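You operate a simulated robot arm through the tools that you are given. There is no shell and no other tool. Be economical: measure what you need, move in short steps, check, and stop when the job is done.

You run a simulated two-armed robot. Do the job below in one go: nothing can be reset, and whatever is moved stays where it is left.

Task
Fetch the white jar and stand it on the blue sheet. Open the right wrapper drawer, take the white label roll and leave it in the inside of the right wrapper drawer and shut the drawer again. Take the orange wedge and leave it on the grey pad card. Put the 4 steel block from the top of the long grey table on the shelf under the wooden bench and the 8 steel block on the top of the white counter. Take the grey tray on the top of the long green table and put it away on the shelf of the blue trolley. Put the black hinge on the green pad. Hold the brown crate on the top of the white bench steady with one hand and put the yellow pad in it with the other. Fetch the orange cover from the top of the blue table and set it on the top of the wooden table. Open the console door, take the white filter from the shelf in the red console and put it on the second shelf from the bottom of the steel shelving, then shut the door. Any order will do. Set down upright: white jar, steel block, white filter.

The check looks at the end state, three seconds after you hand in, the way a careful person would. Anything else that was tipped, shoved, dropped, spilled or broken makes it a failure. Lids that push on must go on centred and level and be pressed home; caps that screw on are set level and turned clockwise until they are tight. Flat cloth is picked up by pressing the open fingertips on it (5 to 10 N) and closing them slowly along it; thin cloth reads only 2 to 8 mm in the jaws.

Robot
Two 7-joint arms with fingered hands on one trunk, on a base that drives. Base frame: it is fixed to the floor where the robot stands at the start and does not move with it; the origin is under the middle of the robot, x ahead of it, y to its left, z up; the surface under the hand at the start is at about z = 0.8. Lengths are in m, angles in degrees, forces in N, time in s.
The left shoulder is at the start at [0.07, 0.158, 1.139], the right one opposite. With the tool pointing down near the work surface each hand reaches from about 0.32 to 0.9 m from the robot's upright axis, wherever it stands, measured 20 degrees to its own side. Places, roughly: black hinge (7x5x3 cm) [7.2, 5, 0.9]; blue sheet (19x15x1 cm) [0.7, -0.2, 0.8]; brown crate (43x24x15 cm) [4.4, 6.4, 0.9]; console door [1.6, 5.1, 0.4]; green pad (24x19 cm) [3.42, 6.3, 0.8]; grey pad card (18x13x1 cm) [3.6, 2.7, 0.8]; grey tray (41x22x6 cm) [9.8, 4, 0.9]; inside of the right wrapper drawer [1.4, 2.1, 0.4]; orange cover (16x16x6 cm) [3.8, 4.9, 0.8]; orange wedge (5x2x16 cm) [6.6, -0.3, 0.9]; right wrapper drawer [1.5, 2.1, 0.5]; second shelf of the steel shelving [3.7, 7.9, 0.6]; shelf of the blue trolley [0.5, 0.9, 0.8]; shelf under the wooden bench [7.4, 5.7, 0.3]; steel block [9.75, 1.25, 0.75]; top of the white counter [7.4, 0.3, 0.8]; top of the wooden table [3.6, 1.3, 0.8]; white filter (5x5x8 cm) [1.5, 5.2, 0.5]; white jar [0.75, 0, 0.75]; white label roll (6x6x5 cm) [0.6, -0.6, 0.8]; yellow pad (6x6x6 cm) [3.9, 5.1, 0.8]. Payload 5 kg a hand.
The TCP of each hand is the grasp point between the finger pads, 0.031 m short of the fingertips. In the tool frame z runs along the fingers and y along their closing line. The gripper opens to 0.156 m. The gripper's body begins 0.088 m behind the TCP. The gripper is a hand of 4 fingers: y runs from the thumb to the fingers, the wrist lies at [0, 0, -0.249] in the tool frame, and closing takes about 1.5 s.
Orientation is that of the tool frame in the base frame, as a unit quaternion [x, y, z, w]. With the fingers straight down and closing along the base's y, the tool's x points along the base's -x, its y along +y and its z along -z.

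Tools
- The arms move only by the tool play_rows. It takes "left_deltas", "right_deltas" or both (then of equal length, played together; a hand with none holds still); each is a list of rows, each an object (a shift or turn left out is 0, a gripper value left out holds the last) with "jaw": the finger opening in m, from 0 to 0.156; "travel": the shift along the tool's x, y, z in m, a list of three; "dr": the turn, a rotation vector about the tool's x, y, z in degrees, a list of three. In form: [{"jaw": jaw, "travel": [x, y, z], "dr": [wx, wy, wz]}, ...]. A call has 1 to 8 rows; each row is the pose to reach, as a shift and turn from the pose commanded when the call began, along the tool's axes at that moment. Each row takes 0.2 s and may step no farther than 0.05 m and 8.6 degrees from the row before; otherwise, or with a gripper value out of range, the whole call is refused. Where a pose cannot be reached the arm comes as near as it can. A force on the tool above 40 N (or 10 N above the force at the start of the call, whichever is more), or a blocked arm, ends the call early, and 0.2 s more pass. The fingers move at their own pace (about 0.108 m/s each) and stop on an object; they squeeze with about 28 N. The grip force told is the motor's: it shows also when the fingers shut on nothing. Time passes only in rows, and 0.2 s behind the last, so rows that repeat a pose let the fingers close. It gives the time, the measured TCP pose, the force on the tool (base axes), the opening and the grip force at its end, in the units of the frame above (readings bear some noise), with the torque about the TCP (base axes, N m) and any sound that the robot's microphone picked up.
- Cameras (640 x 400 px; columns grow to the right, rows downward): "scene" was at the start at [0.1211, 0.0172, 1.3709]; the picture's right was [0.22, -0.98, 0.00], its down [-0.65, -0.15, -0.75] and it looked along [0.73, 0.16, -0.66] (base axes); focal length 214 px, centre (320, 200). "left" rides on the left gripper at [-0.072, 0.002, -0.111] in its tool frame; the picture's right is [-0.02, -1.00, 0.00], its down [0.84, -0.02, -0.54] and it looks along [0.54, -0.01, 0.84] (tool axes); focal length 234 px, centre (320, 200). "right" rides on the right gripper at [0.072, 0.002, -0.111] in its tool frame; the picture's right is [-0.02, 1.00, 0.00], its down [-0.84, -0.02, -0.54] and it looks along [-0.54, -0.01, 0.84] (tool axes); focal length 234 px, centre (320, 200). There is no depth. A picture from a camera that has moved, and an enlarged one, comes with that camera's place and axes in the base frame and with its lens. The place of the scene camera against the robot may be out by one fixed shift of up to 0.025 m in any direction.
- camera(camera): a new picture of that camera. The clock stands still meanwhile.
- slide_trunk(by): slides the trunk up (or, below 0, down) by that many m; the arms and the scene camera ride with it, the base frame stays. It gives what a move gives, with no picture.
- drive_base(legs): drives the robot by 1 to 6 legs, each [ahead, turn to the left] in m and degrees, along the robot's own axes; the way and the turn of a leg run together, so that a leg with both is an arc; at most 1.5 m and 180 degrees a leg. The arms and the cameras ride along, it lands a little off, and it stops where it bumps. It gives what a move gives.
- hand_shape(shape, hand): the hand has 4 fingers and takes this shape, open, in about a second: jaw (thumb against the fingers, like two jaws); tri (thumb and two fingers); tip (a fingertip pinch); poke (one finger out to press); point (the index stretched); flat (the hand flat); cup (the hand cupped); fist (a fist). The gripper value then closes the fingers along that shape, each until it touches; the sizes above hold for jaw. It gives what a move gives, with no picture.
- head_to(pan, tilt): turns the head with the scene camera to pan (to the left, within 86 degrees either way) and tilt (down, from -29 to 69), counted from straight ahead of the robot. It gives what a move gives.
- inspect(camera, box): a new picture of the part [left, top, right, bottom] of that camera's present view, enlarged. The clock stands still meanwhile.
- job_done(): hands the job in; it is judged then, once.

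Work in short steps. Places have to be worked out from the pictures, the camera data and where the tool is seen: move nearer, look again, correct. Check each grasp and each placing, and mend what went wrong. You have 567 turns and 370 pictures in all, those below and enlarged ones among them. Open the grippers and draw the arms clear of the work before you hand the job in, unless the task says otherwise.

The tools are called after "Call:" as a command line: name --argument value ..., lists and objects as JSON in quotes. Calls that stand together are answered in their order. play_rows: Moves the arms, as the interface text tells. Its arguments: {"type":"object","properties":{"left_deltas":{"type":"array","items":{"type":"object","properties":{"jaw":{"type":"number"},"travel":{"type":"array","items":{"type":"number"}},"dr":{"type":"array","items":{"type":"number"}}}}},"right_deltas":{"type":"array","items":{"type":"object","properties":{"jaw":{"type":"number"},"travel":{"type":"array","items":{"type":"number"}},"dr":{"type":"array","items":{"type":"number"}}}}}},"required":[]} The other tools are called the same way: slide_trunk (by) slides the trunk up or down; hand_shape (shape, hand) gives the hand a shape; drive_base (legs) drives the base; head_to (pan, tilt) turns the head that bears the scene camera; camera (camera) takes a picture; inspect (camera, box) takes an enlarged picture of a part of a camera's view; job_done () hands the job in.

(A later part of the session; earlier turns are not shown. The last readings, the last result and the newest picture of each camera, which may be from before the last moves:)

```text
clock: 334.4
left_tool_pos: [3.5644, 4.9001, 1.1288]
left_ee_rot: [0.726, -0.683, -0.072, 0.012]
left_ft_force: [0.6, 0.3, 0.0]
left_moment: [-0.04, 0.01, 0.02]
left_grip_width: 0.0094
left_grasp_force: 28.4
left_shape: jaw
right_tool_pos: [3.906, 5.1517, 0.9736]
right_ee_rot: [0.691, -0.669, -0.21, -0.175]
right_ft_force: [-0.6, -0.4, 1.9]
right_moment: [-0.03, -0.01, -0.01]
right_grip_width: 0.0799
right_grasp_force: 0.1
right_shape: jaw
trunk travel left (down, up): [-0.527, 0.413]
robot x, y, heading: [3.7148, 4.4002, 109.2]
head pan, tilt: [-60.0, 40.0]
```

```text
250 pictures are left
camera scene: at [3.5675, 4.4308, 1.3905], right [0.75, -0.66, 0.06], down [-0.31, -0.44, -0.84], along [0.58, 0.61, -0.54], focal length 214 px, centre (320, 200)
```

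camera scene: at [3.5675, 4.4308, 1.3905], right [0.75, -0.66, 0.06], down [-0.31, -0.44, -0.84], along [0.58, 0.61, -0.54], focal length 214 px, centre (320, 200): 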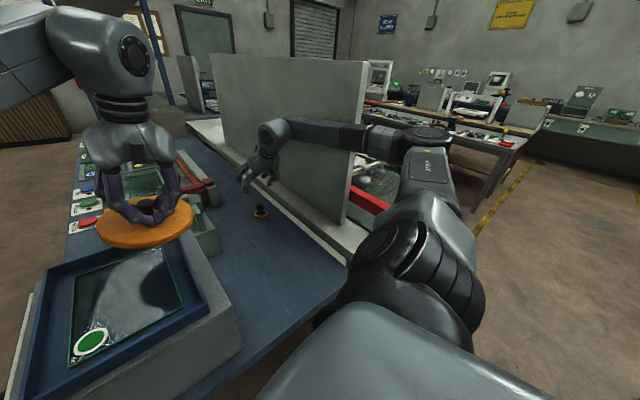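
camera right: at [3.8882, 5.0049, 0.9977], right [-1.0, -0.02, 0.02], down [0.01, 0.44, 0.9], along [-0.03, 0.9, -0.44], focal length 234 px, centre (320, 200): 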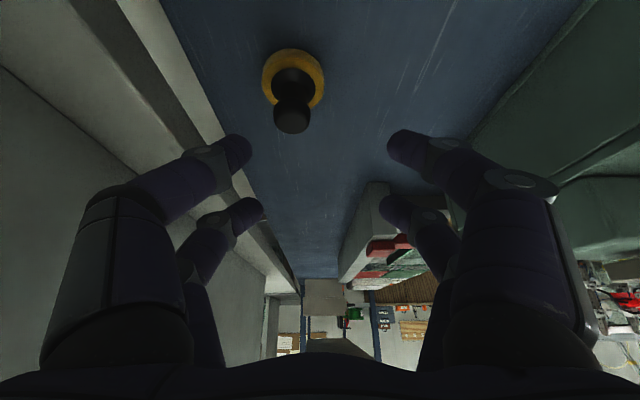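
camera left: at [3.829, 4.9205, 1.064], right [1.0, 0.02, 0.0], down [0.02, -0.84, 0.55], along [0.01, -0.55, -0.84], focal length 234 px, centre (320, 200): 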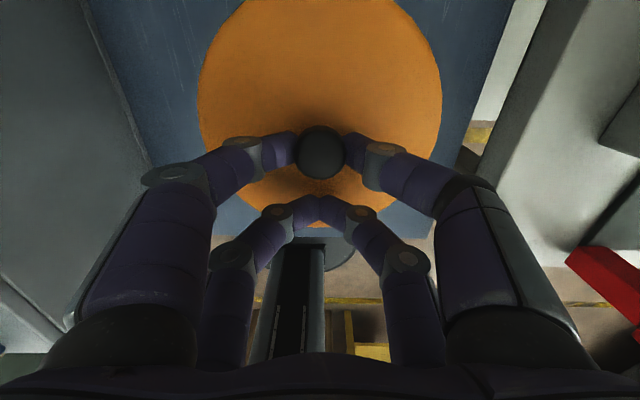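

Look straight down at the base for what it's touching.

Call:
head_to --pan 0 --tilt 68

Call:
camera --camera "scene"

```text
clock: 335.7
left_tool_pos: [3.5647, 4.901, 1.1258]
left_ee_rot: [0.727, -0.683, -0.069, 0.014]
left_ft_force: [0.8, -0.1, -1.4]
left_moment: [-0.02, -0.02, 0.0]
left_grip_width: 0.0094
left_grasp_force: 27.9
left_shape: jaw
right_tool_pos: [3.9072, 5.157, 0.9799]
right_ee_rot: [0.694, -0.665, -0.208, -0.181]
right_ft_force: [0.2, 0.1, -0.1]
right_moment: [0.01, -0.01, 0.0]
right_grip_width: 0.0798
right_grasp_force: 0.1
right_shape: jaw
trunk travel left (down, up): [-0.527, 0.413]
robot x, y, heading: [3.7123, 4.4004, 108.8]
head pan, tilt: [0.0, 68.0]
```

```text
249 pictures are left
camera scene: at [3.4967, 4.425, 1.3426], right [0.94, 0.32, 0.14], down [0.35, -0.85, -0.38], along [0.0, 0.41, -0.91], focal length 214 px, centre (320, 200)
```

scene: 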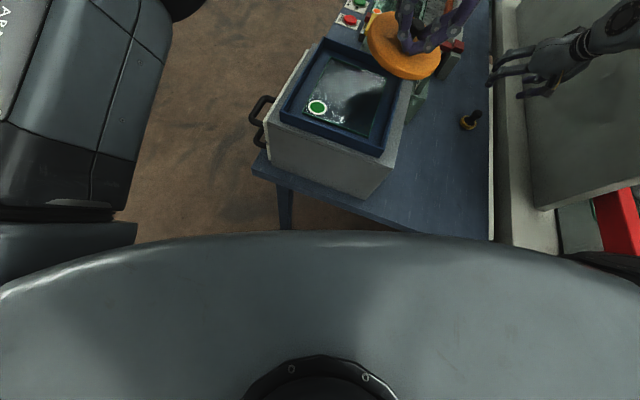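

Back the base away slowly 0.1 m to release the contact.

Call:
drive_base --legs '[[-0.1, 0]]'

Call:
camera --camera "scene"

```text
clock: 336.4
left_tool_pos: [3.3566, 5.1161, 1.0698]
left_ee_rot: [0.818, -0.557, -0.109, 0.093]
left_ft_force: [-25.7, -16.1, -16.2]
left_moment: [1.16, -0.62, 0.21]
left_grip_width: 0.0093
left_grasp_force: 27.9
left_shape: jaw
right_tool_pos: [3.8621, 5.3826, 0.8602]
right_ee_rot: [0.685, -0.667, -0.286, -0.058]
right_ft_force: [12.9, 3.4, 2.9]
right_moment: [-0.38, -1.36, -0.6]
right_grip_width: 0.0707
right_grasp_force: 0.1
right_shape: jaw
trunk travel left (down, up): [-0.527, 0.413]
robot x, y, heading: [3.657, 4.4871, 129.0]
head pan, tilt: [0.0, 68.0]
stopped in leg 1: the robot was blocked; the commanded pose is now the measured one
```

```text
248 pictures are left
camera scene: at [3.4747, 4.5727, 1.3457], right [0.77, 0.63, 0.06], down [0.61, -0.72, -0.33], along [-0.16, 0.29, -0.94], focal length 214 px, centre (320, 200)
```

scene: 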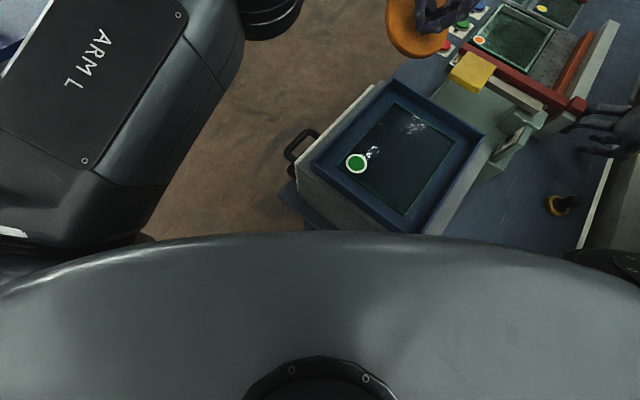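

Look right again to see where the right arm touches.

Call:
head_to --pan -70 --tilt 35

Call:
camera --camera "scene"

```text
clock: 337.8
left_tool_pos: [3.4573, 5.0708, 1.0477]
left_ee_rot: [0.822, -0.552, -0.048, 0.13]
left_ft_force: [-25.6, -17.6, -36.4]
left_moment: [0.44, -0.72, 0.1]
left_grip_width: 0.0056
left_grasp_force: 28.3
left_shape: jaw
right_tool_pos: [3.865, 5.3712, 0.9005]
right_ee_rot: [0.698, -0.646, -0.293, -0.098]
right_ft_force: [5.9, -0.1, 0.6]
right_moment: [0.07, 0.37, 0.06]
right_grip_width: 0.0785
right_grasp_force: 0.0
right_shape: jaw
trunk travel left (down, up): [-0.527, 0.413]
robot x, y, heading: [3.6564, 4.4766, 128.3]
head pan, tilt: [-70.0, 35.0]
```

```text
247 pictures are left
camera scene: at [3.5597, 4.6275, 1.3922], right [0.85, -0.52, 0.08], down [-0.24, -0.51, -0.83], along [0.47, 0.68, -0.56], focal length 214 px, centre (320, 200)
```

scene: 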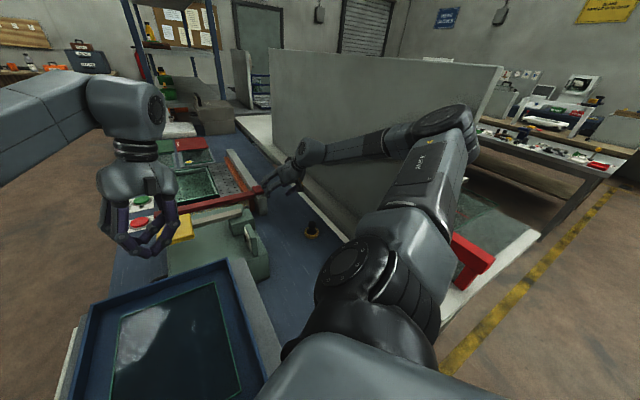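

The right elbow is against the partition; the cover is no longer visible in the left hand. Check the left camera.

Call:
camera --camera "left"

Call:
head_to --pan 20 --tilt 45

Call:
camera --camera "scene"

```text
246 pictures are left
camera left: at [3.4538, 5.1554, 1.1507], right [0.89, 0.38, -0.27], down [0.46, -0.68, 0.57], along [0.03, -0.63, -0.77], focal length 234 px, centre (320, 200)
```

left: 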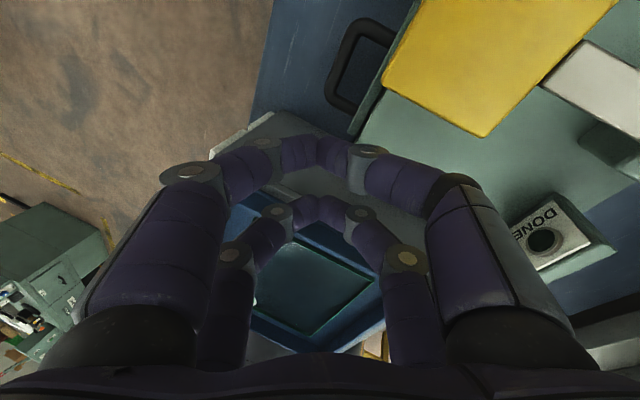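

```text
clock: 339.5
left_tool_pos: [3.4686, 5.0799, 1.1154]
left_ee_rot: [0.78, -0.612, -0.111, 0.064]
left_ft_force: [5.8, 4.5, 20.4]
left_moment: [-0.38, 0.12, 0.16]
left_grip_width: 0.0056
left_grasp_force: 27.7
left_shape: jaw
right_tool_pos: [3.8594, 5.3749, 0.899]
right_ee_rot: [0.7, -0.642, -0.295, -0.103]
right_ft_force: [17.8, 3.7, 22.0]
right_moment: [-0.43, 1.21, 0.05]
right_grip_width: 0.0752
right_grasp_force: 0.2
right_shape: jaw
trunk travel left (down, up): [-0.527, 0.413]
robot x, y, heading: [3.6555, 4.4756, 127.7]
head pan, tilt: [20.0, 45.0]
```

```text
245 pictures are left
camera scene: at [3.4437, 4.6047, 1.3668], right [0.54, 0.84, 0.01], down [0.65, -0.4, -0.65], along [-0.54, 0.35, -0.76], focal length 214 px, centre (320, 200)
```

scene: 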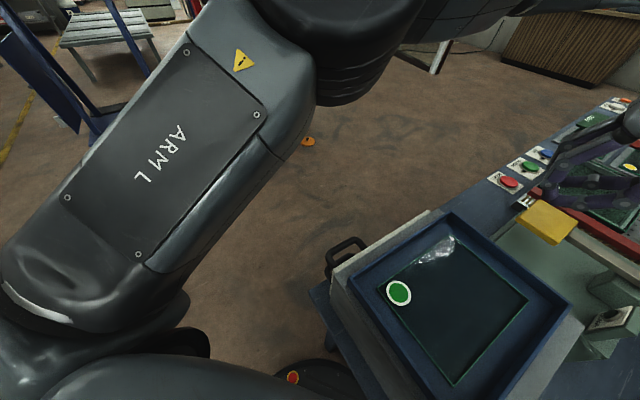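

The cover fell to the floor (it will be fetched again). First free the robot: raise both hands off the table.

Call:
play_rows --right_deltas '[{"travel": [-0.022, 0.009, -0.032]}, {"travel": [-0.044, 0.019, -0.064]}, {"travel": [-0.065, 0.028, -0.097]}, {"travel": [-0.087, 0.038, -0.129]}, {"travel": [-0.109, 0.047, -0.161]}]' --left_deltas '[{"travel": [-0.003, 0.007, -0.03]}, {"travel": [-0.006, 0.014, -0.06]}, {"travel": [-0.009, 0.021, -0.09]}, {"travel": [-0.012, 0.028, -0.12]}, {"travel": [-0.014, 0.035, -0.145]}]'

Call:
head_to --pan -60 --tilt 35

Call:
camera --camera "scene"

```text
clock: 339.8
left_tool_pos: [3.5078, 5.0428, 1.1285]
left_ee_rot: [0.797, -0.582, -0.134, 0.093]
left_ft_force: [3.7, -2.8, -0.1]
left_moment: [0.19, 0.34, -0.11]
left_grip_width: 0.0053
left_grasp_force: 28.0
left_shape: jaw
left hand out of reach, approached as far as the arm can: row 1
right_tool_pos: [3.8654, 5.3548, 0.9323]
right_ee_rot: [0.687, -0.636, -0.341, -0.083]
right_ft_force: [-0.1, -0.1, -1.1]
right_moment: [0.13, 0.07, 0.02]
right_grip_width: 0.0799
right_grasp_force: 0.0
right_shape: jaw
trunk travel left (down, up): [-0.527, 0.413]
robot x, y, heading: [3.6586, 4.4769, 128.5]
head pan, tilt: [20.0, 45.0]
stopped in row 1 (left hand): the force on the tool passed its limit at 91 N (the readings are from after the stop); the commanded pose is now the measured one
```

```text
clock: 341.3
left_tool_pos: [3.4932, 5.0447, 1.1341]
left_ee_rot: [0.81, -0.565, -0.129, 0.086]
left_ft_force: [-0.8, 1.1, 0.0]
left_moment: [-0.02, 0.02, 0.06]
left_grip_width: 0.0055
left_grasp_force: 28.0
left_shape: jaw
right_tool_pos: [3.8683, 5.3516, 0.93]
right_ee_rot: [0.692, -0.632, -0.339, -0.082]
right_ft_force: [1.1, -0.2, 0.2]
right_moment: [-0.03, -0.03, 0.0]
right_grip_width: 0.0799
right_grasp_force: 0.0
right_shape: jaw
trunk travel left (down, up): [-0.527, 0.413]
robot x, y, heading: [3.648, 4.472, 130.6]
head pan, tilt: [-60.0, 35.0]
```

```text
244 pictures are left
camera scene: at [3.5444, 4.6418, 1.3889], right [0.94, -0.33, 0.08], down [-0.13, -0.57, -0.81], along [0.32, 0.75, -0.58], focal length 214 px, centre (320, 200)
```

scene: 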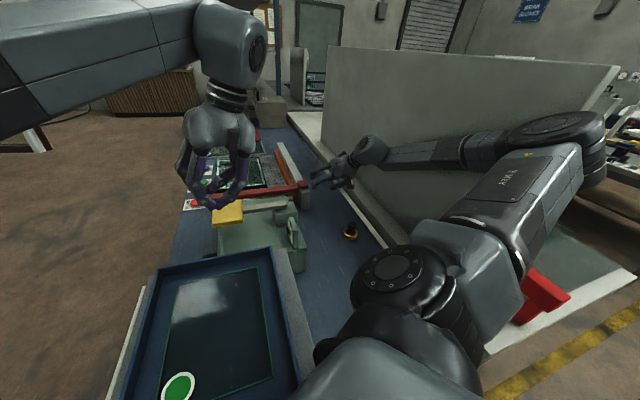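

Forces are near zero now. Raise only the right hand 15 cm (which also straightens the arm off the partition).

Call:
play_rows --right_deltas '[{"travel": [-0.018, 0.007, -0.016]}, {"travel": [-0.037, 0.014, -0.032]}, {"travel": [-0.055, 0.021, -0.048]}, {"travel": [-0.074, 0.028, -0.065]}, {"travel": [-0.092, 0.035, -0.081]}, {"travel": [-0.11, 0.042, -0.097]}]'

Call:
camera --camera "scene"

```text
clock: 341.6
left_tool_pos: [3.5001, 5.0046, 1.1172]
left_ee_rot: [0.829, -0.542, -0.099, 0.096]
left_ft_force: [12.4, -1.9, 2.2]
left_moment: [0.14, 0.91, -0.17]
left_grip_width: 0.0055
left_grasp_force: 27.8
left_shape: jaw
right_tool_pos: [3.8626, 5.3223, 0.9427]
right_ee_rot: [0.693, -0.615, -0.37, -0.062]
right_ft_force: [3.4, -1.6, 0.7]
right_moment: [0.01, 0.19, 0.1]
right_grip_width: 0.08
right_grasp_force: 0.0
right_shape: jaw
trunk travel left (down, up): [-0.527, 0.413]
robot x, y, heading: [3.6502, 4.4769, 133.1]
head pan, tilt: [-60.0, 35.0]
stopped in row 1 (left hand): the arm was blocked; the commanded pose is now the measured one
```

```text
243 pictures are left
camera scene: at [3.5332, 4.6398, 1.3871], right [0.95, -0.29, 0.08], down [-0.11, -0.57, -0.81], along [0.28, 0.76, -0.58], focal length 214 px, centre (320, 200)
```

scene: 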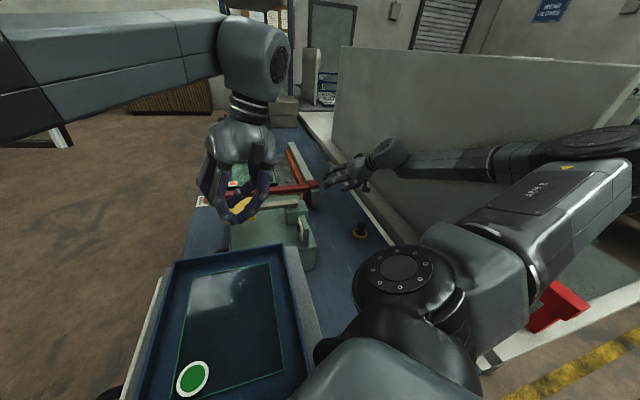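

Try raising the trunk now so both hands clear the table items.

Call:
slide_trunk --by 0.2

Call:
camera --camera "scene"

```text
clock: 342.0
left_tool_pos: [3.473, 4.9699, 1.1612]
left_ee_rot: [0.849, -0.497, -0.164, 0.075]
left_ft_force: [-2.9, 0.3, 4.5]
left_moment: [0.04, -0.46, -0.03]
left_grip_width: 0.0053
left_grasp_force: 27.9
left_shape: jaw
right_tool_pos: [3.8843, 5.2942, 0.9392]
right_ee_rot: [0.684, -0.604, -0.406, -0.047]
right_ft_force: [-0.3, 0.5, 1.5]
right_moment: [0.01, 0.02, 0.01]
right_grip_width: 0.08
right_grasp_force: 0.0
right_shape: jaw
trunk travel left (down, up): [-0.528, 0.412]
robot x, y, heading: [3.6347, 4.492, 136.7]
head pan, tilt: [-60.0, 35.0]
stopped: the arm was blocked; the commanded pose is now the measured one
```

```text
242 pictures are left
camera scene: at [3.5103, 4.6333, 1.3896], right [0.97, -0.23, 0.07], down [-0.07, -0.57, -0.82], along [0.23, 0.79, -0.57], focal length 214 px, centre (320, 200)
```

scene: 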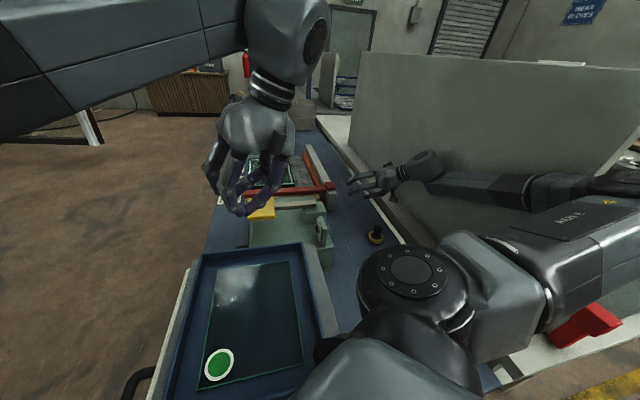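

Keep freeing: move the right hand up and away from the partition in small steps.

Call:
play_rows --right_deltas '[{"travel": [-0.014, 0.028, -0.015]}, {"travel": [-0.028, 0.055, -0.03]}, {"travel": [-0.041, 0.083, -0.046]}, {"travel": [-0.055, 0.11, -0.061]}]'

Call:
play_rows --right_deltas '[{"travel": [-0.014, 0.028, -0.015]}, {"travel": [-0.028, 0.055, -0.03]}, {"travel": [-0.041, 0.083, -0.046]}, {"travel": [-0.055, 0.11, -0.061]}]'

Call:
camera --camera "scene"

```text
clock: 342.3
left_tool_pos: [3.4399, 4.9533, 1.1724]
left_ee_rot: [0.885, -0.44, -0.14, 0.067]
left_ft_force: [-7.0, 2.1, 0.0]
left_moment: [-0.1, -0.6, 0.06]
left_grip_width: 0.0058
left_grasp_force: 27.9
left_shape: jaw
right_tool_pos: [3.8752, 5.2815, 0.9442]
right_ee_rot: [0.684, -0.582, -0.439, -0.026]
right_ft_force: [-17.4, 2.8, 7.1]
right_moment: [-0.52, -1.63, -0.9]
right_grip_width: 0.08
right_grasp_force: 0.0
right_shape: jaw
trunk travel left (down, up): [-0.528, 0.412]
robot x, y, heading: [3.6228, 4.5028, 141.1]
head pan, tilt: [-60.0, 35.0]
stopped in row 1 (right hand): the arm was blocked; the commanded pose is now the measured one
```

```text
clock: 342.6
left_tool_pos: [3.4237, 4.9464, 1.1793]
left_ee_rot: [0.907, -0.4, -0.124, 0.052]
left_ft_force: [-0.9, 1.0, 0.2]
left_moment: [-0.05, -0.16, 0.0]
left_grip_width: 0.0055
left_grasp_force: 27.9
left_shape: jaw
right_tool_pos: [3.8768, 5.2682, 0.9302]
right_ee_rot: [0.677, -0.567, -0.47, 0.015]
right_ft_force: [0.2, 2.3, 2.4]
right_moment: [-0.14, -0.1, 0.13]
right_grip_width: 0.0802
right_grasp_force: 0.0
right_shape: jaw
trunk travel left (down, up): [-0.528, 0.412]
robot x, y, heading: [3.6203, 4.4973, 144.3]
head pan, tilt: [-60.0, 35.0]
stopped in row 1 (right hand): the arm was blocked; the commanded pose is now the measured one
```

```text
241 pictures are left
camera scene: at [3.4737, 4.6287, 1.3886], right [0.99, -0.1, 0.08], down [0.01, -0.58, -0.82], along [0.13, 0.81, -0.57], focal length 214 px, centre (320, 200)
```

scene: 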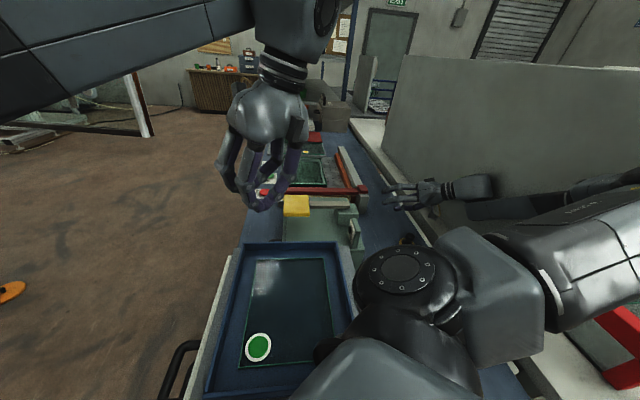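

Assist the rotation that relieves the pinch: turn the base left 12°.

Call:
drive_base --legs '[[0, 12]]'

Call:
camera --camera "scene"

```text
clock: 343.4
left_tool_pos: [3.3612, 4.8906, 1.1982]
left_ee_rot: [0.963, -0.261, -0.066, 0.028]
left_ft_force: [0.8, 3.6, 0.5]
left_moment: [-0.3, -0.02, 0.05]
left_grip_width: 0.0054
left_grasp_force: 28.2
left_shape: jaw
right_tool_pos: [3.8469, 5.2469, 0.8942]
right_ee_rot: [0.681, -0.507, -0.522, 0.09]
right_ft_force: [6.4, -0.1, -0.8]
right_moment: [0.11, 0.44, 0.11]
right_grip_width: 0.0799
right_grasp_force: 0.1
right_shape: jaw
trunk travel left (down, up): [-0.528, 0.412]
robot x, y, heading: [3.6192, 4.4955, 153.4]
head pan, tilt: [-60.0, 35.0]
stopped in leg 1: the robot was blocked; the commanded pose is now the measured one
```

```text
240 pictures are left
camera scene: at [3.4168, 4.6051, 1.3882], right [0.99, 0.06, 0.11], down [0.12, -0.57, -0.81], along [0.01, 0.82, -0.58], focal length 214 px, centre (320, 200)
```

scene: 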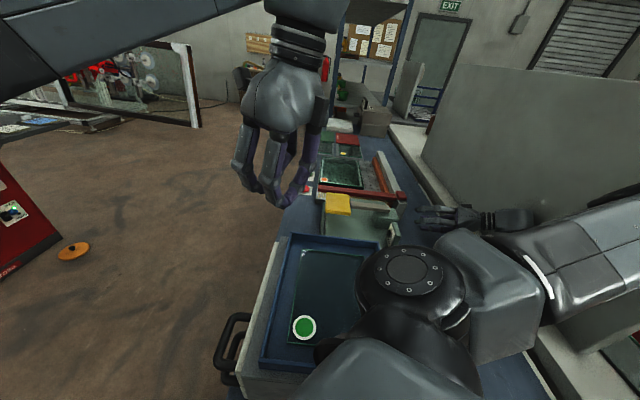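

Robot has turned to 153° with the elbow still on the partition. Move the right hand slowly up and to -x in fine steps.

Call:
play_rows --right_deltas '[{"travel": [-0.007, 0.016, 0.005]}, {"travel": [-0.014, 0.031, 0.009]}, {"travel": [-0.021, 0.047, 0.014]}, {"travel": [-0.028, 0.062, 0.018]}, {"travel": [-0.035, 0.078, 0.023]}, {"travel": [-0.042, 0.094, 0.027]}, {"travel": [-0.049, 0.11, 0.032]}, {"travel": [-0.056, 0.125, 0.036]}]'

Call:
head_to --pan -85 --tilt 40

Call:
camera --camera "scene"

```text
clock: 343.7
left_tool_pos: [3.3611, 4.8475, 1.2223]
left_ee_rot: [0.978, -0.198, -0.063, 0.002]
left_ft_force: [1.5, 2.4, 0.0]
left_moment: [-0.19, 0.16, 0.01]
left_grip_width: 0.0054
left_grasp_force: 28.0
left_shape: jaw
right_tool_pos: [3.8231, 5.2244, 0.8709]
right_ee_rot: [0.662, -0.465, -0.566, 0.159]
right_ft_force: [2.7, 0.3, -1.3]
right_moment: [0.03, 0.25, 0.15]
right_grip_width: 0.0804
right_grasp_force: 0.1
right_shape: jaw
trunk travel left (down, up): [-0.528, 0.412]
robot x, y, heading: [3.6099, 4.4934, 157.5]
head pan, tilt: [-60.0, 35.0]
stopped in row 1 (right hand): the arm was blocked; the commanded pose is now the measured one
```

```text
clock: 344.6
left_tool_pos: [3.3353, 4.8353, 1.2512]
left_ee_rot: [0.975, -0.196, -0.099, -0.021]
left_ft_force: [0.9, 0.0, 1.1]
left_moment: [-0.02, 0.0, 0.01]
left_grip_width: 0.0056
left_grasp_force: 27.8
left_shape: jaw
right_tool_pos: [3.8204, 5.2257, 0.8697]
right_ee_rot: [0.656, -0.469, -0.567, 0.167]
right_ft_force: [0.0, 0.3, 0.0]
right_moment: [-0.02, -0.01, 0.04]
right_grip_width: 0.0802
right_grasp_force: 0.0
right_shape: jaw
trunk travel left (down, up): [-0.528, 0.412]
robot x, y, heading: [3.5998, 4.4906, 159.2]
head pan, tilt: [-85.0, 40.0]
```

```text
239 pictures are left
camera scene: at [3.4916, 4.5266, 1.3847], right [0.96, -0.27, 0.04], down [-0.13, -0.58, -0.8], along [0.24, 0.77, -0.59], focal length 214 px, centre (320, 200)
```

scene: 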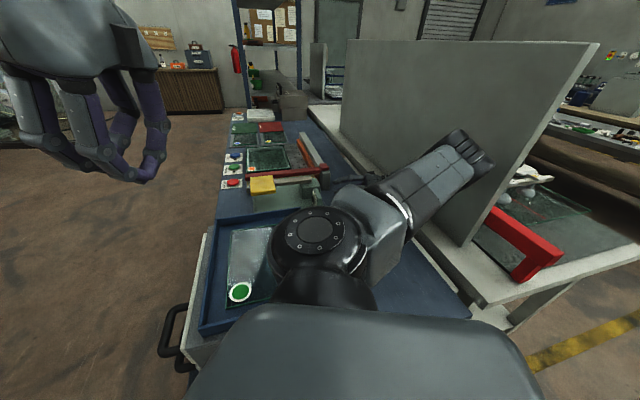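

The elbow still touches the panel's left face. Try lifting the right hand in 1 cm steps from here.

Call:
play_rows --right_deltas '[{"travel": [-0.006, 0.0075, -0.003]}, {"travel": [-0.012, 0.015, -0.006]}, {"travel": [-0.018, 0.0225, -0.009]}, {"travel": [-0.024, 0.03, -0.012]}, {"travel": [-0.03, 0.0375, -0.015]}, {"travel": [-0.036, 0.045, -0.018]}, {"travel": [-0.042, 0.0525, -0.021]}, {"travel": [-0.047, 0.06, -0.024]}]'

Call:
camera --camera "scene"

```text
clock: 344.9
left_tool_pos: [3.2859, 4.8295, 1.315]
left_ee_rot: [0.983, -0.133, -0.11, -0.064]
left_ft_force: [0.8, 4.2, -4.4]
left_moment: [-0.46, 0.35, 0.12]
left_grip_width: 0.006
left_grasp_force: 28.1
left_shape: jaw
right_tool_pos: [3.7893, 5.2534, 0.8912]
right_ee_rot: [0.636, -0.424, -0.606, 0.222]
right_ft_force: [-24.2, -16.2, 86.5]
right_moment: [-10.35, -8.95, -4.12]
right_grip_width: 0.0801
right_grasp_force: 0.2
right_shape: jaw
trunk travel left (down, up): [-0.528, 0.412]
robot x, y, heading: [3.5972, 4.4915, 159.9]
head pan, tilt: [-85.0, 40.0]
stopped in row 1 (right hand): the arm was blocked; the commanded pose is now the measured one
```

```text
238 pictures are left
camera scene: at [3.5034, 4.5122, 1.3862], right [0.96, -0.26, 0.03], down [-0.13, -0.57, -0.81], along [0.23, 0.78, -0.59], focal length 214 px, centre (320, 200)
```

scene: 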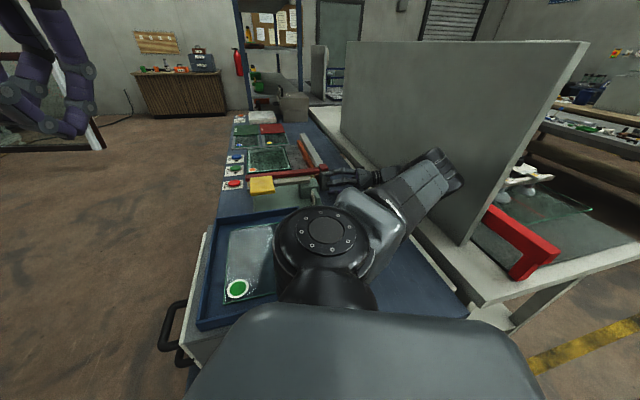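

The robot is nearly upright again, but the right hand pushes on something. Check the right camera.

Call:
camera --camera "right"

Call:
inspect --camera "scene" --box '[200, 100, 480, 280]'

```text
237 pictures are left
camera right: at [3.888, 5.168, 0.8694], right [-0.27, -0.52, 0.81], down [0.61, 0.56, 0.56], along [-0.75, 0.64, 0.17], focal length 234 px, centre (320, 200)
```

right: 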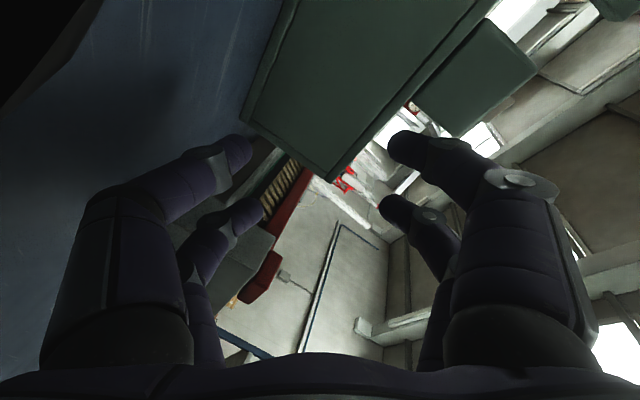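

```text
2.22 times, centred on (340, 190) of scene
camera zoom: at [3.5034, 4.5122, 1.3862], right [0.96, -0.26, 0.03], down [-0.13, -0.57, -0.81], along [0.23, 0.78, -0.59], focal length 477 px, centre (276, 222)
```

zoom: 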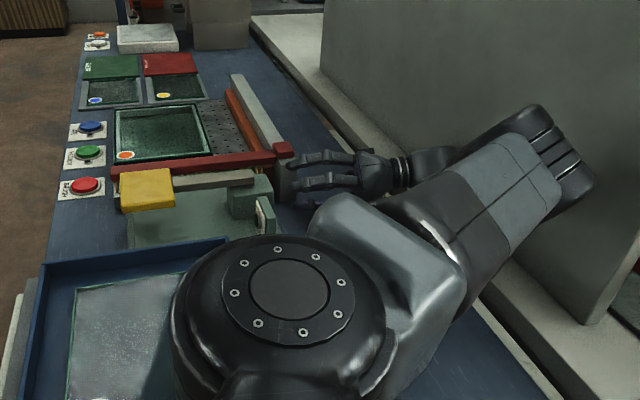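

Robot stands upright now; raise the trunk to lift the whole arm.

Call:
slide_trunk --by 0.15

Call:
camera --camera "scene"

```text
clock: 345.2
left_tool_pos: [3.269, 4.86, 1.3398]
left_ee_rot: [0.985, -0.097, -0.131, -0.063]
left_ft_force: [3.7, 10.4, -3.0]
left_moment: [-1.03, 0.36, 0.29]
left_grip_width: 0.0057
left_grasp_force: 27.9
left_shape: jaw
right_tool_pos: [3.7473, 5.3164, 0.9305]
right_ee_rot: [-0.607, 0.344, 0.659, -0.28]
right_ft_force: [59.1, -188.0, 73.2]
right_moment: [-7.54, -5.3, -8.03]
right_grip_width: 0.0411
right_grasp_force: 0.0
right_shape: jaw
trunk travel left (down, up): [-0.533, 0.407]
robot x, y, heading: [3.5976, 4.4918, 159.3]
head pan, tilt: [-85.0, 40.0]
stopped: the arm was blocked; the commanded pose is now the measured one
```

```text
235 pictures are left
camera scene: at [3.5437, 4.5374, 1.3856], right [0.96, -0.27, 0.0], down [-0.16, -0.59, -0.79], along [0.22, 0.76, -0.61], focal length 214 px, centre (320, 200)
```

scene: 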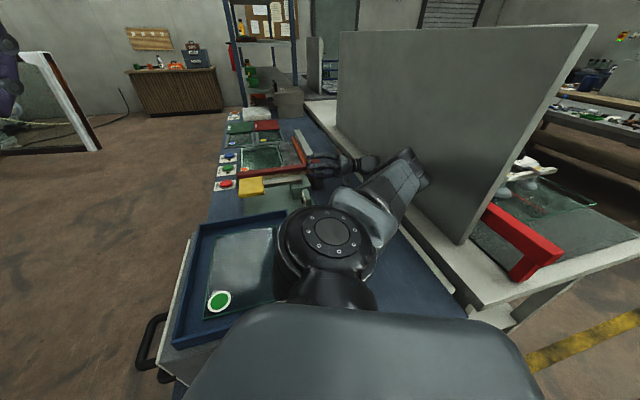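

Let things settle with a short hold.

Call:
play_rows --left_deltas '[{"travel": [0, 0, 0]}, {"travel": [0, 0, 0]}]'

Call:
camera --camera "right"

Call:
camera --camera "scene"

```text
clock: 345.6
left_tool_pos: [3.213, 4.8484, 1.3712]
left_ee_rot: [0.989, -0.04, -0.118, -0.086]
left_ft_force: [-2.8, -3.3, 1.2]
left_moment: [0.25, -0.16, -0.09]
left_grip_width: 0.0057
left_grasp_force: 28.0
left_shape: jaw
right_tool_pos: [3.7201, 5.3464, 0.9676]
right_ee_rot: [-0.592, 0.296, 0.697, -0.275]
right_ft_force: [-21.1, -57.6, 8.6]
right_moment: [-3.54, 1.01, -2.05]
right_grip_width: 0.0639
right_grasp_force: 0.1
right_shape: jaw
trunk travel left (down, up): [-0.533, 0.407]
robot x, y, heading: [3.599, 4.4943, 159.8]
head pan, tilt: [-85.0, 40.0]
stopped in row 1 (left hand): the arm was blocked; the commanded pose is now the measured one
```

```text
234 pictures are left
camera right: at [3.8188, 5.282, 0.9069], right [0.03, -0.65, 0.76], down [0.66, 0.58, 0.47], along [-0.75, 0.48, 0.45], focal length 234 px, centre (320, 200)
```

right: 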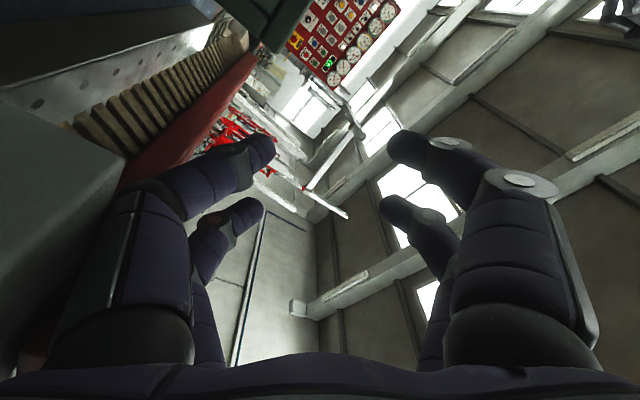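

```text
233 pictures are left
camera scene: at [3.544, 4.5338, 1.3857], right [0.97, -0.26, 0.0], down [-0.16, -0.59, -0.79], along [0.21, 0.77, -0.61], focal length 214 px, centre (320, 200)
```

scene: 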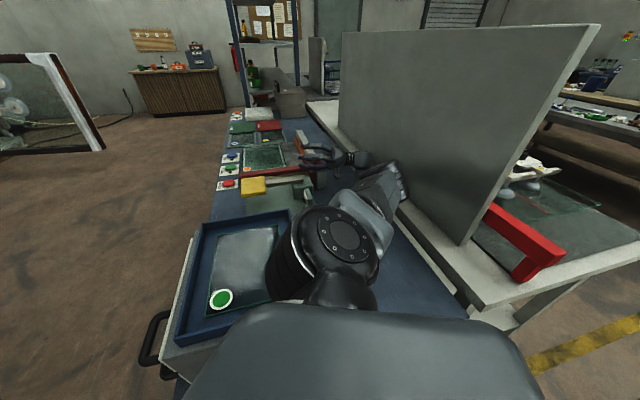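

Robot is upright and stable. Hold again to see whether the arms settle.

Call:
play_rows --right_deltas '[{"travel": [0, 0, 0]}, {"travel": [0, 0, 0]}, {"travel": [0, 0, 0]}]'

Call:
play_rows --right_deltas '[{"travel": [0, 0, 0]}, {"travel": [0, 0, 0]}, {"travel": [0, 0, 0]}]'

Call:
camera --camera "scene"

```text
clock: 345.9
left_tool_pos: [3.2206, 4.9082, 1.3686]
left_ee_rot: [0.991, -0.031, -0.112, -0.074]
left_ft_force: [5.6, 6.1, -3.0]
left_moment: [-0.59, 0.64, 0.22]
left_grip_width: 0.0057
left_grasp_force: 28.1
left_shape: jaw
right_tool_pos: [3.7348, 5.4159, 0.9846]
right_ee_rot: [-0.546, 0.265, 0.752, -0.256]
right_ft_force: [-0.6, 31.7, 190.3]
right_moment: [5.21, -7.65, 0.54]
right_grip_width: 0.0538
right_grasp_force: 0.1
right_shape: jaw
trunk travel left (down, up): [-0.533, 0.407]
robot x, y, heading: [3.598, 4.4918, 159.8]
head pan, tilt: [-85.0, 40.0]
stopped in row 1 (right hand): the force on the tool passed its limit at 182 N (the readings are from after the stop); the commanded pose is now the measured one
```

```text
clock: 346.5
left_tool_pos: [3.1943, 4.9138, 1.3837]
left_ee_rot: [0.99, 0.002, -0.108, -0.087]
left_ft_force: [4.0, 5.9, 0.2]
left_moment: [-0.58, 0.41, 0.17]
left_grip_width: 0.0057
left_grasp_force: 28.1
left_shape: jaw
right_tool_pos: [3.7461, 5.4288, 0.9673]
right_ee_rot: [-0.544, 0.269, 0.751, -0.261]
right_ft_force: [12.7, 22.5, 94.3]
right_moment: [3.88, -3.42, 0.25]
right_grip_width: 0.0564
right_grasp_force: 0.0
right_shape: jaw
trunk travel left (down, up): [-0.533, 0.407]
robot x, y, heading: [3.5966, 4.4916, 160.0]
head pan, tilt: [-85.0, 40.0]
stopped in row 3 (right hand): the arm was blocked; the commanded pose is now the measured one
```

```text
232 pictures are left
camera scene: at [3.571, 4.6115, 1.3804], right [0.97, -0.26, 0.0], down [-0.17, -0.63, -0.75], along [0.19, 0.73, -0.66], focal length 214 px, centre (320, 200)
```

scene: 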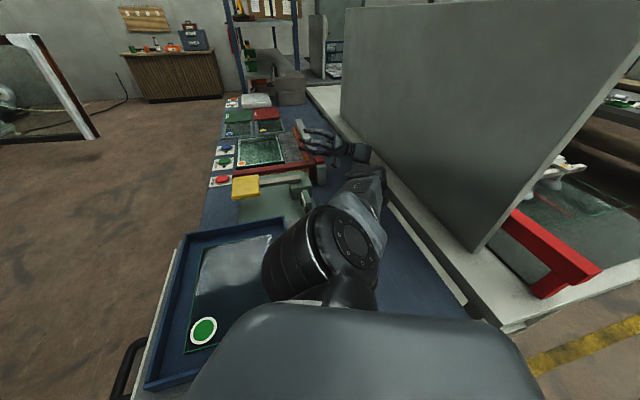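

The right hand presses on the red frame. Raise it gently straight up.

Call:
play_rows --right_deltas '[{"travel": [-0.017, 0.017, 0.007]}, {"travel": [-0.034, 0.035, 0.013]}, {"travel": [-0.051, 0.052, 0.02]}, {"travel": [-0.068, 0.069, 0.026]}, {"travel": [-0.085, 0.086, 0.033]}, {"travel": [-0.101, 0.104, 0.04]}, {"travel": [-0.118, 0.121, 0.046]}, {"travel": [-0.135, 0.138, 0.053]}]'

Call:
camera --camera "scene"

```text
clock: 348.3
left_tool_pos: [3.1876, 4.8936, 1.3811]
left_ee_rot: [0.99, -0.002, -0.107, -0.091]
left_ft_force: [0.0, -0.6, -0.1]
left_moment: [0.02, 0.0, -0.01]
left_grip_width: 0.0058
left_grasp_force: 27.9
left_shape: jaw
right_tool_pos: [3.7311, 5.413, 1.1686]
right_ee_rot: [-0.554, 0.278, 0.74, -0.26]
right_ft_force: [0.8, -0.4, -0.5]
right_moment: [-0.01, 0.0, 0.0]
right_grip_width: 0.0803
right_grasp_force: 0.2
right_shape: jaw
trunk travel left (down, up): [-0.533, 0.407]
robot x, y, heading: [3.5947, 4.4921, 159.9]
head pan, tilt: [-85.0, 40.0]
```

```text
231 pictures are left
camera scene: at [3.5593, 4.5902, 1.3807], right [0.97, -0.26, 0.0], down [-0.17, -0.62, -0.77], along [0.2, 0.74, -0.64], focal length 214 px, centre (320, 200)
```

scene: 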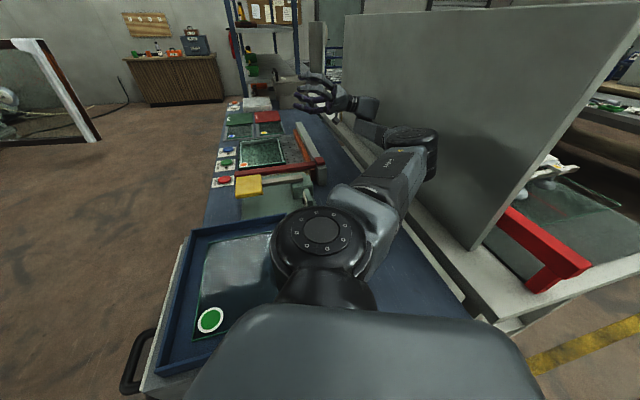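

Right arm is free at z≈1.17. Turn left (away from the partition) in steps.

Call:
drive_base --legs '[[0, 40]]'

Call:
camera --camera "scene"

```text
clock: 350.6
left_tool_pos: [3.0252, 4.5407, 1.3835]
left_ee_rot: [0.932, 0.335, -0.132, -0.05]
left_ft_force: [0.7, -0.1, -0.1]
left_moment: [-0.01, 0.0, 0.01]
left_grip_width: 0.0056
left_grasp_force: 28.2
left_shape: jaw
right_tool_pos: [3.1141, 5.289, 1.1674]
right_ee_rot: [0.615, -0.075, -0.608, 0.496]
right_ft_force: [-0.4, 0.5, -0.1]
right_moment: [0.01, 0.0, 0.03]
right_grip_width: 0.0802
right_grasp_force: 0.1
right_shape: jaw
trunk travel left (down, up): [-0.533, 0.407]
robot x, y, heading: [3.5924, 4.4942, -160.2]
head pan, tilt: [-85.0, 40.0]
```

```text
230 pictures are left
camera scene: at [3.5018, 4.5519, 1.3807], right [0.91, 0.42, 0.0], down [0.27, -0.58, -0.77], along [-0.32, 0.7, -0.64], focal length 214 px, centre (320, 200)
```

scene: 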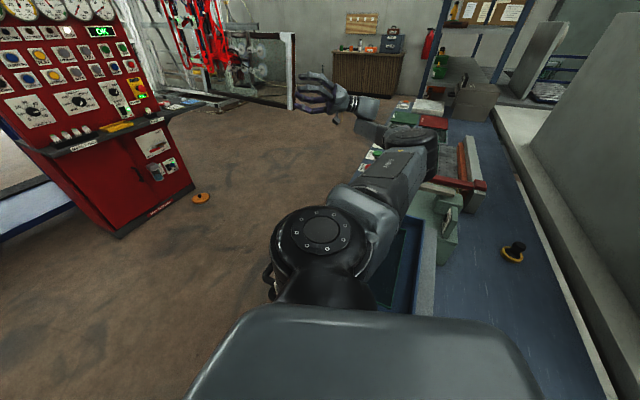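

Turning works. Continue to face -y and drive out of the gap 0.35 m.

Call:
drive_base --legs '[[0, 70], [0.35, 0]]'

Call:
head_to --pan 0 --tilt 35

Call:
camera --camera "scene"

```text
clock: 351.8
left_tool_pos: [3.0229, 4.4681, 1.3835]
left_ee_rot: [0.909, 0.392, -0.135, -0.043]
left_ft_force: [-0.3, -0.3, -0.1]
left_moment: [0.03, -0.04, -0.02]
left_grip_width: 0.0058
left_grasp_force: 28.1
left_shape: jaw
right_tool_pos: [3.0188, 5.2226, 1.1673]
right_ee_rot: [0.619, -0.037, -0.576, 0.532]
right_ft_force: [0.0, -0.6, -1.3]
right_moment: [0.0, -0.01, -0.02]
right_grip_width: 0.0801
right_grasp_force: 0.0
right_shape: jaw
trunk travel left (down, up): [-0.533, 0.407]
robot x, y, heading: [3.5993, 4.494, -154.3]
head pan, tilt: [-85.0, 40.0]
stopped in leg 1: the robot was blocked; the commanded pose is now the measured one
```

```text
clock: 353.4
left_tool_pos: [3.0255, 4.4675, 1.385]
left_ee_rot: [0.908, 0.394, -0.134, -0.044]
left_ft_force: [0.0, 0.9, -0.8]
left_moment: [0.06, -0.01, 0.01]
left_grip_width: 0.0056
left_grasp_force: 28.3
left_shape: jaw
right_tool_pos: [3.0209, 5.2227, 1.1658]
right_ee_rot: [0.619, -0.037, -0.576, 0.532]
right_ft_force: [-0.3, 0.6, -0.5]
right_moment: [0.0, 0.02, 0.0]
right_grip_width: 0.0798
right_grasp_force: 0.0
right_shape: jaw
trunk travel left (down, up): [-0.533, 0.407]
robot x, y, heading: [3.5951, 4.4955, -153.5]
head pan, tilt: [0.0, 35.0]
```

```text
229 pictures are left
camera scene: at [3.4629, 4.4275, 1.3883], right [-0.44, 0.9, 0.0], down [0.51, 0.25, -0.82], along [-0.73, -0.36, -0.57], focal length 214 px, centre (320, 200)
```

scene: 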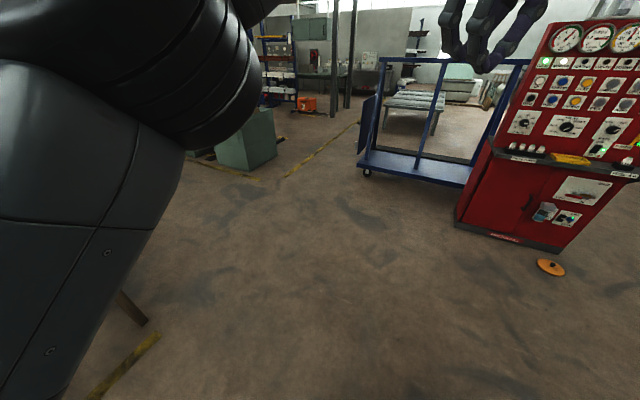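

Forward direction now points away from the table. Drive forward 0.3 m.

Call:
drive_base --legs '[[0.3, 0]]'

```text
clock: 354.7
left_tool_pos: [2.9812, 4.4749, 1.3832]
left_ee_rot: [0.915, 0.378, -0.136, -0.041]
left_ft_force: [-0.3, 1.1, -0.2]
left_moment: [-0.06, -0.05, 0.01]
left_grip_width: 0.0056
left_grasp_force: 27.6
left_shape: jaw
right_tool_pos: [2.9989, 5.2247, 1.1627]
right_ee_rot: [0.617, -0.049, -0.583, 0.526]
right_ft_force: [0.8, 1.3, 0.6]
right_moment: [0.03, 0.05, 0.07]
right_grip_width: 0.0799
right_grasp_force: 0.0
right_shape: jaw
trunk travel left (down, up): [-0.533, 0.407]
robot x, y, heading: [3.5591, 4.4619, -163.3]
head pan, tilt: [0.0, 35.0]
stopped in leg 1: the robot was blocked; the commanded pose is now the measured one
```

Right front catches a table leg. Turn left more, then forward.

Call:
drive_base --legs '[[0, 45]]'

Call:
drive_base --legs '[[0.15, 0]]'

```text
clock: 356.3
left_tool_pos: [3.0488, 4.3236, 1.3843]
left_ee_rot: [0.844, 0.517, -0.142, -0.016]
left_ft_force: [0.1, 0.7, 0.3]
left_moment: [-0.03, 0.01, -0.01]
left_grip_width: 0.0057
left_grasp_force: 28.4
left_shape: jaw
right_tool_pos: [2.8288, 5.0422, 1.1623]
right_ee_rot: [0.616, 0.048, -0.496, 0.61]
right_ft_force: [0.4, -0.1, 0.4]
right_moment: [0.01, -0.01, 0.02]
right_grip_width: 0.0796
right_grasp_force: 0.2
right_shape: jaw
trunk travel left (down, up): [-0.533, 0.407]
robot x, y, heading: [3.5996, 4.4791, -152.4]
head pan, tilt: [0.0, 35.0]
stopped in leg 1: the robot was blocked; the commanded pose is now the measured one
```

```text
clock: 357.6
left_tool_pos: [3.0064, 4.322, 1.3823]
left_ee_rot: [0.851, 0.505, -0.143, -0.015]
left_ft_force: [-0.5, 0.5, -0.5]
left_moment: [-0.05, 0.01, 0.02]
left_grip_width: 0.0058
left_grasp_force: 28.1
left_shape: jaw
right_tool_pos: [2.8081, 5.0489, 1.1603]
right_ee_rot: [0.617, 0.034, -0.506, 0.602]
right_ft_force: [-0.5, -1.5, -0.8]
right_moment: [-0.02, 0.06, 0.03]
right_grip_width: 0.0798
right_grasp_force: 0.0
right_shape: jaw
trunk travel left (down, up): [-0.533, 0.407]
robot x, y, heading: [3.5642, 4.4607, -161.5]
head pan, tilt: [0.0, 35.0]
stopped in leg 1: the robot was blocked; the commanded pose is now the measured one
```

Try a forward-left arc to swing clear of the leg.

Call:
drive_base --legs '[[-0.05, 0], [0.15, 35]]'

Call:
head_to --pan -70 --tilt 65

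Call:
camera --camera "scene"

```text
clock: 359.6
left_tool_pos: [3.0917, 4.2031, 1.385]
left_ee_rot: [0.776, 0.614, -0.144, 0.008]
left_ft_force: [-0.6, 0.0, -0.6]
left_moment: [-0.06, -0.02, 0.0]
left_grip_width: 0.0057
left_grasp_force: 28.4
left_shape: jaw
right_tool_pos: [2.7049, 4.8467, 1.1558]
right_ee_rot: [0.606, 0.114, -0.422, 0.665]
right_ft_force: [-1.9, -0.3, -0.7]
right_moment: [-0.05, 0.04, 0.07]
right_grip_width: 0.0798
right_grasp_force: 0.1
right_shape: jaw
trunk travel left (down, up): [-0.533, 0.407]
robot x, y, heading: [3.599, 4.4712, -153.5]
head pan, tilt: [0.0, 35.0]
stopped in leg 2: the robot was blocked; the commanded pose is now the measured one
```

```text
clock: 361.0
left_tool_pos: [3.1, 4.1836, 1.3817]
left_ee_rot: [0.775, 0.615, -0.143, -0.001]
left_ft_force: [0.9, -0.4, 0.6]
left_moment: [0.0, 0.03, -0.02]
left_grip_width: 0.0057
left_grasp_force: 27.9
left_shape: jaw
right_tool_pos: [2.7129, 4.8344, 1.1666]
right_ee_rot: [0.608, 0.118, -0.424, 0.661]
right_ft_force: [1.2, 0.0, -0.3]
right_moment: [0.05, -0.06, -0.04]
right_grip_width: 0.0798
right_grasp_force: 0.1
right_shape: jaw
trunk travel left (down, up): [-0.533, 0.407]
robot x, y, heading: [3.5981, 4.4721, -153.3]
head pan, tilt: [-70.0, 65.0]
```

```text
228 pictures are left
camera scene: at [3.4982, 4.4844, 1.3486], right [0.69, 0.73, 0.0], down [0.66, -0.62, -0.42], along [-0.31, 0.29, -0.91], focal length 214 px, centre (320, 200)
```

scene: 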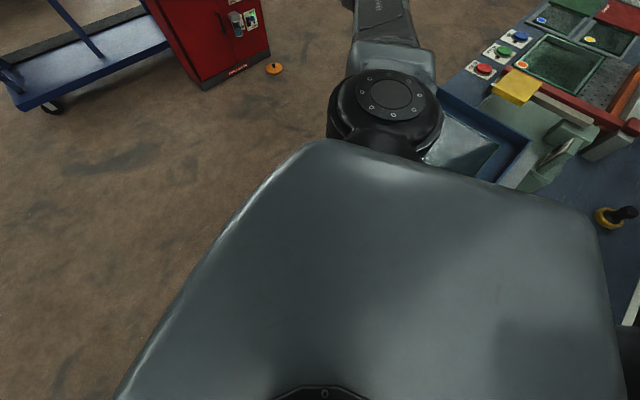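

Try raising the trunk 0.3 m so that chest/shoulder parts clear the table items.

Call:
slide_trunk --by 0.3

Call:
drive_base --legs '[[0.2, 0]]'

```text
clock: 364.0
left_tool_pos: [3.0988, 4.1861, 1.6829]
left_ee_rot: [0.775, 0.615, -0.144, 0.001]
left_ft_force: [-0.2, 0.6, -0.6]
left_moment: [-0.04, 0.03, 0.0]
left_grip_width: 0.0056
left_grasp_force: 27.9
left_shape: jaw
right_tool_pos: [2.7125, 4.8355, 1.4642]
right_ee_rot: [0.607, 0.118, -0.424, 0.662]
right_ft_force: [0.2, 0.3, 0.8]
right_moment: [0.03, 0.01, -0.01]
right_grip_width: 0.0797
right_grasp_force: 0.1
right_shape: jaw
trunk travel left (down, up): [-0.833, 0.107]
robot x, y, heading: [3.598, 4.4669, -153.6]
head pan, tilt: [-70.0, 65.0]
```

```text
clock: 365.3
left_tool_pos: [3.0504, 4.199, 1.6849]
left_ee_rot: [0.786, 0.601, -0.147, 0.003]
left_ft_force: [-0.2, 1.3, 0.2]
left_moment: [-0.09, 0.01, 0.01]
left_grip_width: 0.0057
left_grasp_force: 27.5
left_shape: jaw
right_tool_pos: [2.6862, 4.8547, 1.4621]
right_ee_rot: [0.605, 0.106, -0.435, 0.658]
right_ft_force: [0.6, 0.7, -0.4]
right_moment: [0.01, 0.01, -0.03]
right_grip_width: 0.0798
right_grasp_force: 0.1
right_shape: jaw
trunk travel left (down, up): [-0.833, 0.107]
robot x, y, heading: [3.562, 4.4473, -162.2]
head pan, tilt: [-70.0, 65.0]
stopped in leg 1: the robot was blocked; the commanded pose is now the measured one
```

Contact is at the base (table leg). Progress is about 1 cm in y per cycle; repeat a few turn-left/forward cycles.

Call:
drive_base --legs '[[0.04, 12]]'

Call:
drive_base --legs '[[0.2, 0]]'

Call:
drive_base --legs '[[0.04, 12]]'

Call:
drive_base --legs '[[0.2, 0]]'

```text
clock: 366.4
left_tool_pos: [3.1061, 4.1309, 1.6846]
left_ee_rot: [0.738, 0.659, -0.146, 0.016]
left_ft_force: [0.6, 1.9, 1.1]
left_moment: [-0.15, -0.01, 0.0]
left_grip_width: 0.0057
left_grasp_force: 28.0
left_shape: jaw
right_tool_pos: [2.6434, 4.7138, 1.4244]
right_ee_rot: [0.644, 0.158, -0.347, 0.663]
right_ft_force: [1.3, 2.1, 0.6]
right_moment: [0.0, 0.03, 0.02]
right_grip_width: 0.0799
right_grasp_force: 0.1
right_shape: jaw
trunk travel left (down, up): [-0.833, 0.107]
robot x, y, heading: [3.5736, 4.4462, -158.9]
head pan, tilt: [-70.0, 65.0]
stopped in leg 1: the robot was blocked; the commanded pose is now the measured one
```

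```text
clock: 367.4
left_tool_pos: [3.0755, 4.1264, 1.6841]
left_ee_rot: [0.75, 0.645, -0.144, 0.007]
left_ft_force: [0.3, 0.5, 0.3]
left_moment: [0.0, 0.0, 0.0]
left_grip_width: 0.0056
left_grasp_force: 27.9
left_shape: jaw
right_tool_pos: [2.6382, 4.7302, 1.4502]
right_ee_rot: [0.629, 0.154, -0.38, 0.661]
right_ft_force: [0.3, 0.1, 0.5]
right_moment: [0.0, 0.02, -0.02]
right_grip_width: 0.0801
right_grasp_force: 0.0
right_shape: jaw
trunk travel left (down, up): [-0.833, 0.107]
robot x, y, heading: [3.5486, 4.435, -163.8]
head pan, tilt: [-70.0, 65.0]
stopped in leg 1: the robot was blocked; the commanded pose is now the measured one
```

```text
clock: 368.3
left_tool_pos: [3.0746, 4.1199, 1.6808]
left_ee_rot: [0.743, 0.654, -0.143, 0.012]
left_ft_force: [-1.0, -0.3, -1.1]
left_moment: [-0.06, -0.07, 0.05]
left_grip_width: 0.0057
left_grasp_force: 27.7
left_shape: jaw
right_tool_pos: [2.6246, 4.712, 1.443]
right_ee_rot: [0.627, 0.158, -0.372, 0.667]
right_ft_force: [-0.5, 0.0, 0.1]
right_moment: [-0.06, 0.03, 0.06]
right_grip_width: 0.0799
right_grasp_force: 0.0
right_shape: jaw
trunk travel left (down, up): [-0.833, 0.107]
robot x, y, heading: [3.5513, 4.4369, -162.9]
head pan, tilt: [-70.0, 65.0]
stopped in leg 1: the robot was blocked; the commanded pose is now the measured one
```

```text
clock: 369.2
left_tool_pos: [3.0599, 4.1251, 1.6838]
left_ee_rot: [0.753, 0.642, -0.145, 0.006]
left_ft_force: [0.1, 0.1, 0.0]
left_moment: [-0.01, 0.06, -0.01]
left_grip_width: 0.0058
left_grasp_force: 28.3
left_shape: jaw
right_tool_pos: [2.631, 4.7309, 1.4546]
right_ee_rot: [0.624, 0.153, -0.386, 0.662]
right_ft_force: [0.3, 0.5, 0.5]
right_moment: [0.03, 0.02, -0.05]
right_grip_width: 0.08
right_grasp_force: 0.0
right_shape: jaw
trunk travel left (down, up): [-0.833, 0.107]
robot x, y, heading: [3.5318, 4.4314, -166.2]
head pan, tilt: [-70.0, 65.0]
stopped in leg 1: the robot was blocked; the commanded pose is now the measured one
```

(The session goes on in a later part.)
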